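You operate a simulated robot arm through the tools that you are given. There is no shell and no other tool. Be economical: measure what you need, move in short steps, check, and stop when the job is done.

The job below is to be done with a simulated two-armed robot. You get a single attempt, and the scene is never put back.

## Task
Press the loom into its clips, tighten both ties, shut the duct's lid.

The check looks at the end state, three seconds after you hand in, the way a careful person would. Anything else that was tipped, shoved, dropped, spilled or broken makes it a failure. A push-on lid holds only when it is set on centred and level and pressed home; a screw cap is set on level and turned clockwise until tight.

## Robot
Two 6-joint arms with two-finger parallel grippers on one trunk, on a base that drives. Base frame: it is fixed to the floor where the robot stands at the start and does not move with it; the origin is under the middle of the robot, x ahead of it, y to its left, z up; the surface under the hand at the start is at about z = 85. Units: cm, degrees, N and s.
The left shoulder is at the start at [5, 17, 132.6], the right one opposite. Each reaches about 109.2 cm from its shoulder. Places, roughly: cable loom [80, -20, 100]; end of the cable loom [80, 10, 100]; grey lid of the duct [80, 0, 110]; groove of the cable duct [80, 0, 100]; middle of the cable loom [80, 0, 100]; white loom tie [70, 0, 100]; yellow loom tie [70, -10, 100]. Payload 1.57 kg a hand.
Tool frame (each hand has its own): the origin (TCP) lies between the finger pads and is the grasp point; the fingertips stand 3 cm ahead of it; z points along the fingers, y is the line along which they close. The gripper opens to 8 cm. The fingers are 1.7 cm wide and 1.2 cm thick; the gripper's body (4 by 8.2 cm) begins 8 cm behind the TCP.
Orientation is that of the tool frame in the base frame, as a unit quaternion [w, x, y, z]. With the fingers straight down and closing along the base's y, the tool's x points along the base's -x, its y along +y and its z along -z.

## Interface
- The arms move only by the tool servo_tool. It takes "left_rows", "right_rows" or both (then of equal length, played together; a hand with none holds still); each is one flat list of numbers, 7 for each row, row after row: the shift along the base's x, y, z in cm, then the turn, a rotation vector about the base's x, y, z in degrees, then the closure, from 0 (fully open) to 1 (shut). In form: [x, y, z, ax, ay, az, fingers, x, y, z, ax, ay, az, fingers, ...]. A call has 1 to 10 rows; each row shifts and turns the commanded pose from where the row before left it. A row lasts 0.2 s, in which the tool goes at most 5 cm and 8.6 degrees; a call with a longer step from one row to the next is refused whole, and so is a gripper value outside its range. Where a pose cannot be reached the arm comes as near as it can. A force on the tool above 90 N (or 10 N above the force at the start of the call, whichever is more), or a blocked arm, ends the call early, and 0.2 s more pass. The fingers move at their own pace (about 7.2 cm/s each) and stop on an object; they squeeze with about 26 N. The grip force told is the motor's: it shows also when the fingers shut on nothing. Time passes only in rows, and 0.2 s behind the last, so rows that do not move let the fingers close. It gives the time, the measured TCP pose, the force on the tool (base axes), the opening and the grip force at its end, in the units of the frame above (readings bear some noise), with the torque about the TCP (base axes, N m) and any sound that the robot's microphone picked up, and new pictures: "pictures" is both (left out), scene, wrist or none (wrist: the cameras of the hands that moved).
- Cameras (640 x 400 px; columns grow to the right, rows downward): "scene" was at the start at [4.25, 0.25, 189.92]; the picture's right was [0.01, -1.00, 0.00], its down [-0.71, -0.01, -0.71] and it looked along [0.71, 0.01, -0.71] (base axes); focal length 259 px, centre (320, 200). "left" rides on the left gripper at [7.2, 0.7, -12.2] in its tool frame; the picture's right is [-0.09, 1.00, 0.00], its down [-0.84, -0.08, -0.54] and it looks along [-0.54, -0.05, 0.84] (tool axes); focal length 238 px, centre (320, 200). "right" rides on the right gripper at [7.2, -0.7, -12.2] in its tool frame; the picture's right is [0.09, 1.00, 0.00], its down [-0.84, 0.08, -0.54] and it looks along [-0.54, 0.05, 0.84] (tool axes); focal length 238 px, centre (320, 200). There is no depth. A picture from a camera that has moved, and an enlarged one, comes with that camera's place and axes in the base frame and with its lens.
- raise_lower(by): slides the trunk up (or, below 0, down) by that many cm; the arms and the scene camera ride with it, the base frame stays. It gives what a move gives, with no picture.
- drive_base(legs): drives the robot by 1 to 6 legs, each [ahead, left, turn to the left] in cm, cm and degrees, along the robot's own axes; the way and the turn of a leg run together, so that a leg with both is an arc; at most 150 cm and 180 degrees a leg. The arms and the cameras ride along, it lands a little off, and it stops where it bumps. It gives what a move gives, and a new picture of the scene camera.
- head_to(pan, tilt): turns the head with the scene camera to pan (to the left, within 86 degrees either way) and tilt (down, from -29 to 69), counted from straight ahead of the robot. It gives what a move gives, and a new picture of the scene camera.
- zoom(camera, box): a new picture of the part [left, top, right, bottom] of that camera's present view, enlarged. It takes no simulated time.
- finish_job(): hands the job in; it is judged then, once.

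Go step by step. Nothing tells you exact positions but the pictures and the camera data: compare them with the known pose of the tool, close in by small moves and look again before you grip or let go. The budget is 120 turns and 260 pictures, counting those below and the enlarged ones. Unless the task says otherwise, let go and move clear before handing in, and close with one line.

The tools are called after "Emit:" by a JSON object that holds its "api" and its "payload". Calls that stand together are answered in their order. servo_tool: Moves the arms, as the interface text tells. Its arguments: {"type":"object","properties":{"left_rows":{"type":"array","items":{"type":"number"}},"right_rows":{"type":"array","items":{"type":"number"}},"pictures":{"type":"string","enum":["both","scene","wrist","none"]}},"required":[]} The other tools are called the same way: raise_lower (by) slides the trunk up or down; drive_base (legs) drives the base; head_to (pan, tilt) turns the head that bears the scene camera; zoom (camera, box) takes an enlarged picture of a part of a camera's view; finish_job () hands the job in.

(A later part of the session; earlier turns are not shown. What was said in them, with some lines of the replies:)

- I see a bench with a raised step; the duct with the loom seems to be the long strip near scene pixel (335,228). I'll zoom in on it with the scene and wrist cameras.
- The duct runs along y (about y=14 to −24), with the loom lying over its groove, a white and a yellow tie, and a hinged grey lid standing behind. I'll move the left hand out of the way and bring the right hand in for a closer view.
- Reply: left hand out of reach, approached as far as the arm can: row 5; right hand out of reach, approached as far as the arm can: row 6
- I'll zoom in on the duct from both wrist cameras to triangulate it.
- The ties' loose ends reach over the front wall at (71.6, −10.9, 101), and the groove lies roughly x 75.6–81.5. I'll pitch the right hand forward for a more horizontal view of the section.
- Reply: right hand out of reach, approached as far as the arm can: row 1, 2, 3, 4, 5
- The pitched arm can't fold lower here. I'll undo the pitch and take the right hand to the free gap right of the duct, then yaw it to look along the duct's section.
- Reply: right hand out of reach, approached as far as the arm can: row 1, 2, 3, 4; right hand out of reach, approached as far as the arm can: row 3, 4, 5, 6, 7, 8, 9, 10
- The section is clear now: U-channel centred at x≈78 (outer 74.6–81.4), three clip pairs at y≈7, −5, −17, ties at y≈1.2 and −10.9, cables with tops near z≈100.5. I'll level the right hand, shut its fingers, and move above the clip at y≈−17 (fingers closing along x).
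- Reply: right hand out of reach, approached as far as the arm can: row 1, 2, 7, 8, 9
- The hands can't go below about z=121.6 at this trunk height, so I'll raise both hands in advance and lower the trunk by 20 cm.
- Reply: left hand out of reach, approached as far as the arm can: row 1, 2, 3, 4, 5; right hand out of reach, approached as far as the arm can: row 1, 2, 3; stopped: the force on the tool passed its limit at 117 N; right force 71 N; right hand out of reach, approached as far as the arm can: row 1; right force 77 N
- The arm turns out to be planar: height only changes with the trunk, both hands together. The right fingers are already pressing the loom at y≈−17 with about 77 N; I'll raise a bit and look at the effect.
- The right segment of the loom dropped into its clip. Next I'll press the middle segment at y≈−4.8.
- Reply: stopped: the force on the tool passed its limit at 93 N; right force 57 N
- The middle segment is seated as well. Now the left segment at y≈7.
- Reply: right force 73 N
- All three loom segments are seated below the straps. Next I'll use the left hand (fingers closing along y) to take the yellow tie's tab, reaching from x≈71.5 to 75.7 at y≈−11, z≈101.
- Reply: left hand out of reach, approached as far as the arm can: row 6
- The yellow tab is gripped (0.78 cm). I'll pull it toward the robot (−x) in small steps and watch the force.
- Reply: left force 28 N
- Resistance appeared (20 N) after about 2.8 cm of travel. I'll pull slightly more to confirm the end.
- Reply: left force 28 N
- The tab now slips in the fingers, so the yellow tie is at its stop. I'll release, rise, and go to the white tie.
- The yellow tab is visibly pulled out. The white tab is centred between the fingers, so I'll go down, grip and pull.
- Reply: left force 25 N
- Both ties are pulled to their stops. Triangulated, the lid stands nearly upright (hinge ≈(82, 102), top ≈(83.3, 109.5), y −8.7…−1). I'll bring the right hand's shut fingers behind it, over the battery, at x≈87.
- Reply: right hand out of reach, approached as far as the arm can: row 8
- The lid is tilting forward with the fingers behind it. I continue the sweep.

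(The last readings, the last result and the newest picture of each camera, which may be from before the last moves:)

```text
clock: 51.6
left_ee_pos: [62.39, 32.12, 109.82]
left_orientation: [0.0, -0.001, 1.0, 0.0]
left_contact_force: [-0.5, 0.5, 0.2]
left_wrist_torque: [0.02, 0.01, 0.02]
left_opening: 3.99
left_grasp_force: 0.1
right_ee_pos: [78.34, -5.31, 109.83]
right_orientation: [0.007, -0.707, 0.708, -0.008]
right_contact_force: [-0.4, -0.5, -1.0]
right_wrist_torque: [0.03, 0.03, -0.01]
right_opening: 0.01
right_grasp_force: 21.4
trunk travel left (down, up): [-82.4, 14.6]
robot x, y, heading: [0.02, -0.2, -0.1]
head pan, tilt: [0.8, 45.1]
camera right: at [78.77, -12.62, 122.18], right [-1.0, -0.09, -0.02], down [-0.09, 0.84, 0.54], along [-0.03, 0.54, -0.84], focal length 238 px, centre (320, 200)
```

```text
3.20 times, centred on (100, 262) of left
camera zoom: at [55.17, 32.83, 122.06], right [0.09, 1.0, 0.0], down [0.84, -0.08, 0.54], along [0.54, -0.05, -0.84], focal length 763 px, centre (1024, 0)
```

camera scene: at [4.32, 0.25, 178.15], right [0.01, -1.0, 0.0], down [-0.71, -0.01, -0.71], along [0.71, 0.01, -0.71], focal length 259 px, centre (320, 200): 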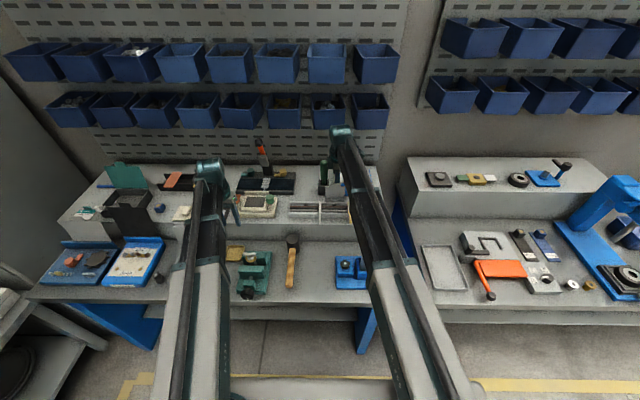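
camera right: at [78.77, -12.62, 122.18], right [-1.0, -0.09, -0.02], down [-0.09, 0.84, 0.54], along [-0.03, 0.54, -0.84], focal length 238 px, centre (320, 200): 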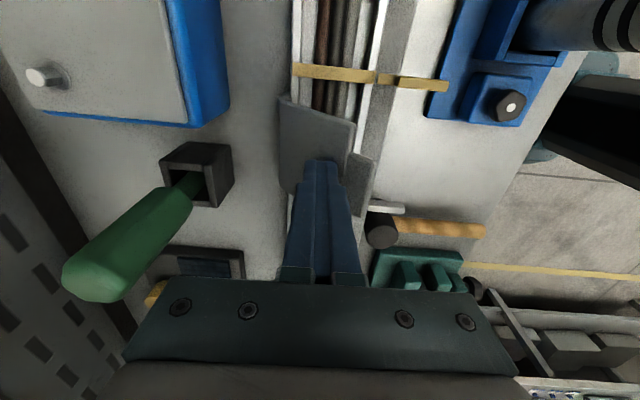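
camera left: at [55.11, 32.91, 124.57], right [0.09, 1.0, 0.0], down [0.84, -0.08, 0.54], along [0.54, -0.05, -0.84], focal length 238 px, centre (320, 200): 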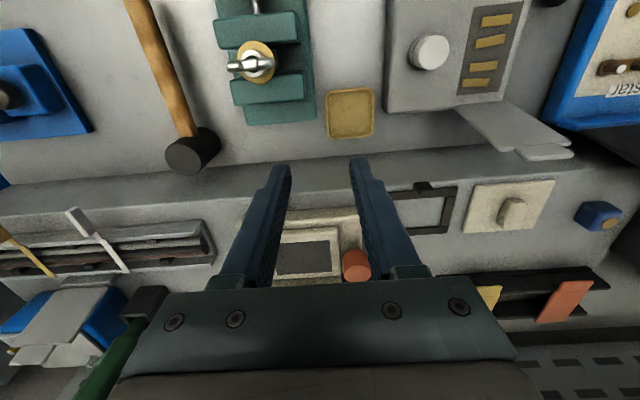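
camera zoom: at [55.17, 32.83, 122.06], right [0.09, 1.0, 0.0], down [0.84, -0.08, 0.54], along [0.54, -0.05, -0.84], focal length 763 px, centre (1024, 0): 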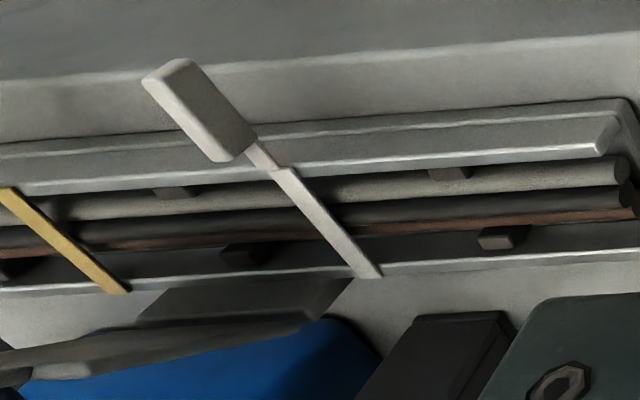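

Emit:
{"api": "servo_tool", "payload": {"right_rows": [-0.8, 0, 0, 0, 0, 0, 1, -0.8, 0, 0, 0, 0, 0, 1, -0.4, 0, 0, 0, 0, 0, 1], "pictures": "none"}}

Emit:
{"api": "raise_lower", "payload": {"by": -3}}

Emit:
{"api": "zoom", "payload": {"camera": "right", "box": [220, 80, 420, 205]}}

Emit:
{"api": "zoom", "payload": {"camera": "left", "box": [0, 200, 200, 325]}}

```text
clock: 52.5
left_ee_pos: [62.39, 32.05, 109.85]
left_orientation: [0.0, 0.0, 1.0, 0.0]
left_contact_force: [-0.7, -0.7, -0.4]
left_wrist_torque: [-0.02, -0.06, 0.02]
left_opening: 4.0
left_grasp_force: 0.0
right_ee_pos: [76.27, -5.33, 109.75]
right_orientation: [-0.006, 0.707, -0.707, 0.008]
right_contact_force: [0.3, 0.1, 0.2]
right_wrist_torque: [0.02, 0.0, -0.04]
right_opening: 0.01
right_grasp_force: 21.7
trunk travel left (down, up): [-82.4, 14.6]
robot x, y, heading: [-0.02, -0.25, -0.1]
head pan, tilt: [0.8, 45.1]
```

```text
clock: 53.2
left_ee_pos: [62.42, 32.15, 106.94]
left_orientation: [0.0, 0.0, 1.0, 0.0]
left_contact_force: [0.2, 0.8, 0.1]
left_wrist_torque: [-0.05, 0.01, 0.0]
left_opening: 4.02
left_grasp_force: 0.1
right_ee_pos: [76.25, -5.42, 106.84]
right_orientation: [-0.007, 0.707, -0.707, 0.008]
right_contact_force: [-1.3, 0.8, 0.4]
right_wrist_torque: [-0.02, -0.02, 0.05]
right_opening: 0.0
right_grasp_force: 20.8
trunk travel left (down, up): [-79.4, 17.6]
robot x, y, heading: [0.16, -0.23, 0.1]
head pan, tilt: [0.8, 45.1]
```

```text
3.20 times, centred on (320, 142) of right
camera zoom: at [76.77, -12.62, 119.18], right [-1.0, -0.09, -0.02], down [-0.09, 0.84, 0.54], along [-0.03, 0.54, -0.84], focal length 763 px, centre (320, 384)
```

zoom: 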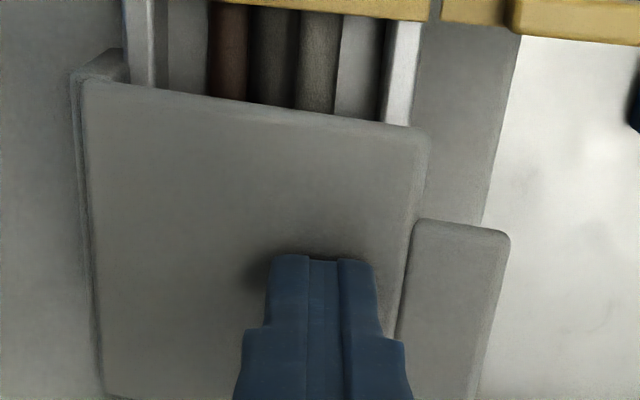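

```text
3.20 times, centred on (100, 262) of left
camera zoom: at [55.17, 32.83, 119.06], right [0.09, 1.0, 0.0], down [0.84, -0.08, 0.54], along [0.54, -0.05, -0.84], focal length 763 px, centre (1024, 0)
```

zoom: 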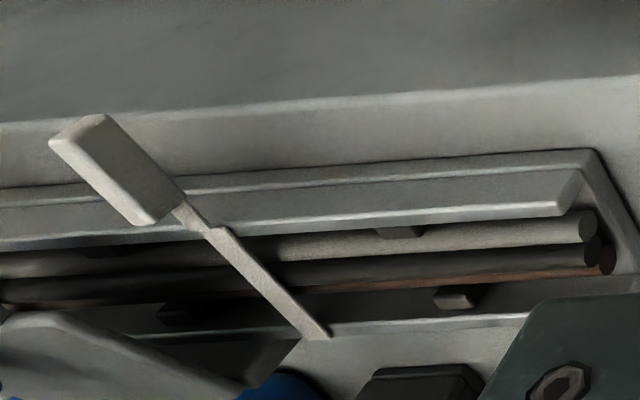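

The lid is folding down. I'll keep lowering the trunk to press it home, then step gently.

Emit:
{"api": "raise_lower", "payload": {"by": -2}}

Emit:
{"api": "raise_lower", "payload": {"by": -0.8}}

Emit:
{"api": "zoom", "payload": {"camera": "right", "box": [220, 80, 420, 205]}}

```text
clock: 53.9
left_ee_pos: [62.11, 32.25, 105.21]
left_orientation: [0.001, 0.0, 1.0, 0.0]
left_contact_force: [-0.2, 0.3, -0.4]
left_wrist_torque: [0.06, 0.01, 0.02]
left_opening: 4.01
left_grasp_force: 0.0
right_ee_pos: [76.37, -5.41, 105.23]
right_orientation: [0.009, -0.707, 0.707, -0.01]
right_contact_force: [15.3, -0.9, 54.3]
right_wrist_torque: [0.07, -0.42, 0.19]
right_opening: 0.0
right_grasp_force: 21.4
trunk travel left (down, up): [-77.4, 19.6]
robot x, y, heading: [0.22, -0.16, 0.2]
head pan, tilt: [0.8, 45.1]
```

```text
clock: 54.2
left_ee_pos: [62.02, 32.19, 105.0]
left_orientation: [0.002, 0.0, 1.0, 0.0]
left_contact_force: [-0.5, 0.1, -0.3]
left_wrist_torque: [0.01, 0.03, -0.03]
left_opening: 4.04
left_grasp_force: 0.1
right_ee_pos: [76.34, -5.43, 105.21]
right_orientation: [0.01, -0.706, 0.708, -0.011]
right_contact_force: [1.2, -0.5, 65.4]
right_wrist_torque: [0.11, -0.01, 0.1]
right_opening: 0.0
right_grasp_force: 21.1
trunk travel left (down, up): [-77.3, 19.7]
robot x, y, heading: [-0.02, -0.32, -0.1]
head pan, tilt: [0.8, 45.1]
stopped: the force on the tool passed its limit at 104 N (the readings are from after the stop); the commanded pose is now the measured one
```

```text
3.20 times, centred on (320, 142) of right
camera zoom: at [76.58, -12.61, 117.45], right [-1.0, -0.09, -0.03], down [-0.09, 0.84, 0.54], along [-0.02, 0.54, -0.84], focal length 763 px, centre (320, 384)
```

zoom: 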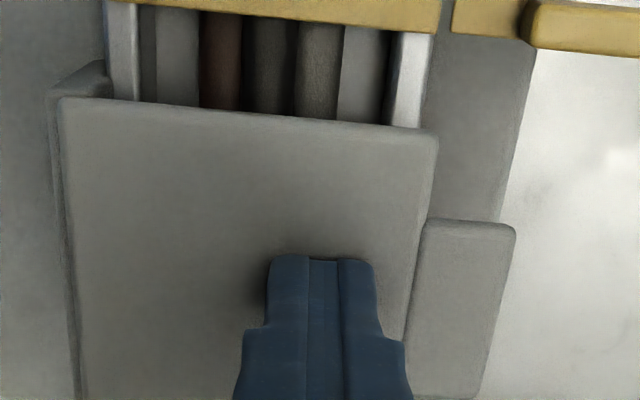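

The lid is stopped hard at about z=102.2, level with its hinge. I'll raise and inspect.

Emit:
{"api": "raise_lower", "payload": {"by": 8}}

Emit:
{"api": "servo_tool", "payload": {"right_rows": [0, -4.5, 0, 0, 0, 0, 1, 0, -4.5, 0, 0, 0, 0, 1, 0, -4.5, 0, 0, 0, 0, 1, 0, -4.5, 0, 0, 0, 0, 1, 0, -4.5, 0, 0, 0, 0, 1, 0, -4.5, 0, 0, 0, 0, 1], "pictures": "scene"}}

Emit:
{"api": "zoom", "payload": {"camera": "scene", "box": [270, 160, 390, 235]}}

Emit:
{"api": "zoom", "payload": {"camera": "left", "box": [0, 180, 200, 305]}}

```text
clock: 55.4
left_ee_pos: [62.47, 32.1, 112.71]
left_orientation: [-0.001, -0.001, 1.0, 0.0]
left_contact_force: [0.3, -0.3, 0.7]
left_wrist_torque: [-0.05, 0.03, -0.01]
left_opening: 4.0
left_grasp_force: 0.0
right_ee_pos: [76.78, -5.36, 112.71]
right_orientation: [0.01, -0.706, 0.708, -0.01]
right_contact_force: [-0.1, -0.1, 0.1]
right_wrist_torque: [-0.03, -0.02, 0.01]
right_opening: 0.0
right_grasp_force: 21.0
trunk travel left (down, up): [-85.3, 11.7]
robot x, y, heading: [0.19, 0.0, -0.1]
head pan, tilt: [0.8, 45.1]
```

```text
clock: 56.8
left_ee_pos: [62.41, 32.1, 112.71]
left_orientation: [0.0, -0.001, 1.0, 0.0]
left_contact_force: [0.3, -0.3, 0.2]
left_wrist_torque: [0.01, 0.07, 0.01]
left_opening: 3.98
left_grasp_force: 0.1
right_ee_pos: [76.75, -32.54, 112.75]
right_orientation: [0.009, -0.707, 0.707, -0.01]
right_contact_force: [-0.2, -0.1, 0.8]
right_wrist_torque: [0.0, -0.04, 0.01]
right_opening: 0.02
right_grasp_force: 20.9
trunk travel left (down, up): [-85.3, 11.7]
robot x, y, heading: [-0.29, -0.06, 0.2]
head pan, tilt: [0.8, 45.1]
camera scene: at [4.36, 0.17, 181.02], right [0.01, -1.0, 0.0], down [-0.71, -0.01, -0.71], along [0.71, 0.01, -0.71], focal length 259 px, centre (320, 200)
```

scene: 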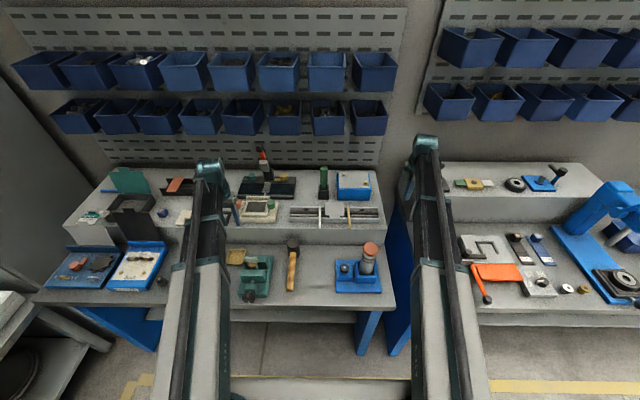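

```text
5.33 times, centred on (330, 198) of scene
camera zoom: at [4.36, 0.17, 181.02], right [0.01, -1.0, 0.0], down [-0.71, -0.01, -0.71], along [0.71, 0.01, -0.71], focal length 1384 px, centre (267, 213)
```

zoom: 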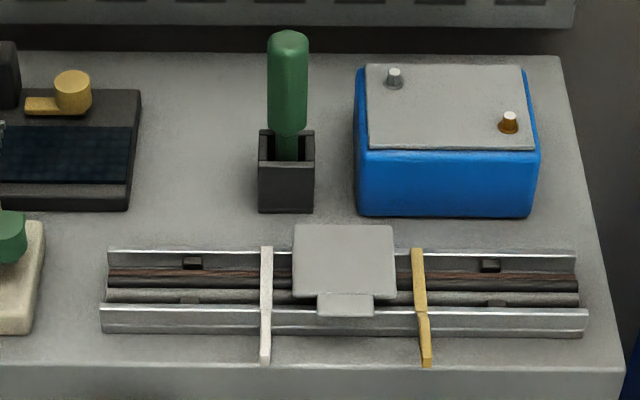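

```text
3.20 times, centred on (100, 242) of left
camera zoom: at [55.21, 32.79, 124.94], right [0.09, 1.0, 0.0], down [0.84, -0.08, 0.54], along [0.54, -0.05, -0.84], focal length 763 px, centre (1024, 64)
```

zoom: 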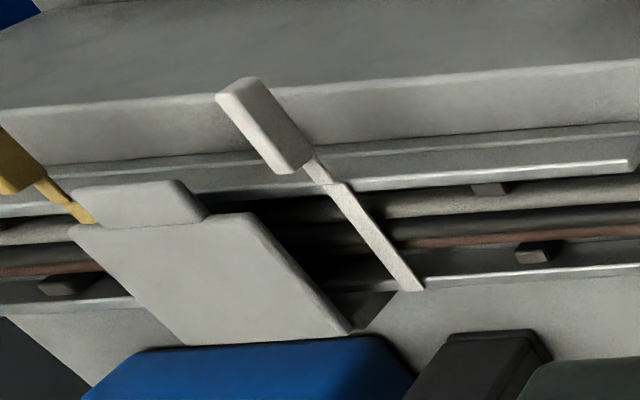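

Emit:
{"api": "zoom", "payload": {"camera": "right", "box": [240, 80, 440, 205]}}

Emit:
{"api": "zoom", "payload": {"camera": "scene", "box": [305, 195, 369, 235]}}

Emit:
{"api": "zoom", "payload": {"camera": "left", "box": [0, 200, 120, 275]}}

```text
3.20 times, centred on (340, 142) of right
camera zoom: at [77.12, -39.74, 125.03], right [-1.0, -0.09, -0.03], down [-0.09, 0.84, 0.54], along [-0.03, 0.54, -0.84], focal length 763 px, centre (256, 384)
```

zoom: 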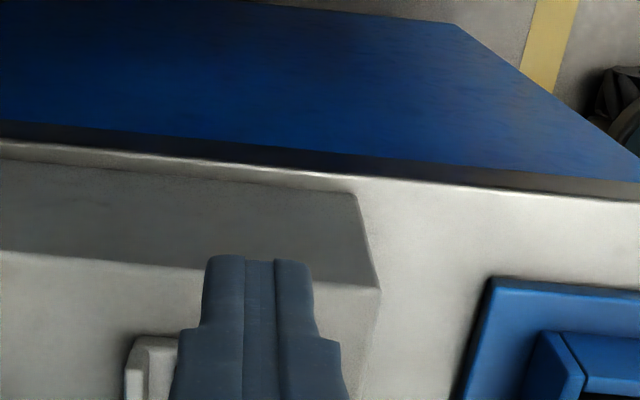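

```text
10.00 times, centred on (337, 215) of scene
camera zoom: at [4.36, 0.17, 181.02], right [0.01, -1.0, 0.0], down [-0.71, -0.01, -0.71], along [0.71, 0.01, -0.71], focal length 2594 px, centre (150, 50)
```

zoom: 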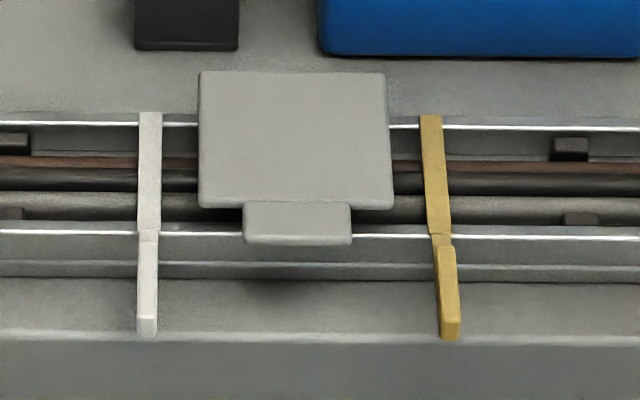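

```text
5.33 times, centred on (60, 238) of left
camera zoom: at [55.21, 32.79, 124.94], right [0.09, 1.0, 0.0], down [0.84, -0.08, 0.54], along [0.54, -0.05, -0.84], focal length 1271 px, centre (1707, 0)
```

zoom: 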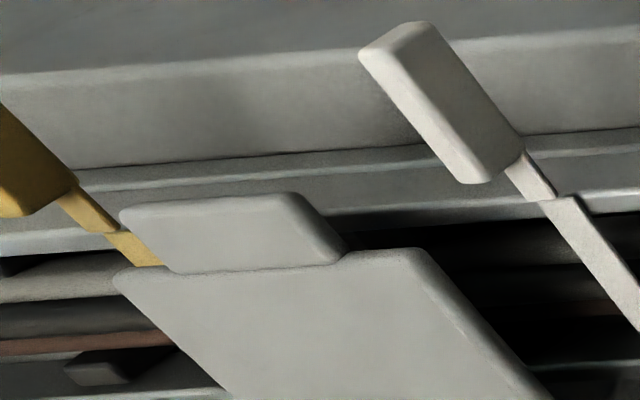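

The lid lies level and closed over the duct, all three loom segments sit in their clips, and both tie tabs are pulled to their stops. Both hands are clear, so I'm handing in.

Emit:
{"api": "finish_job", "payload": {}}

```text
The job is handed in.
```

I pressed the loom into its three clips, pulled both ties to their stops and shut the duct lid; the job is handed in. The lid stopped hard and sits level, but the microphone picked up no click.
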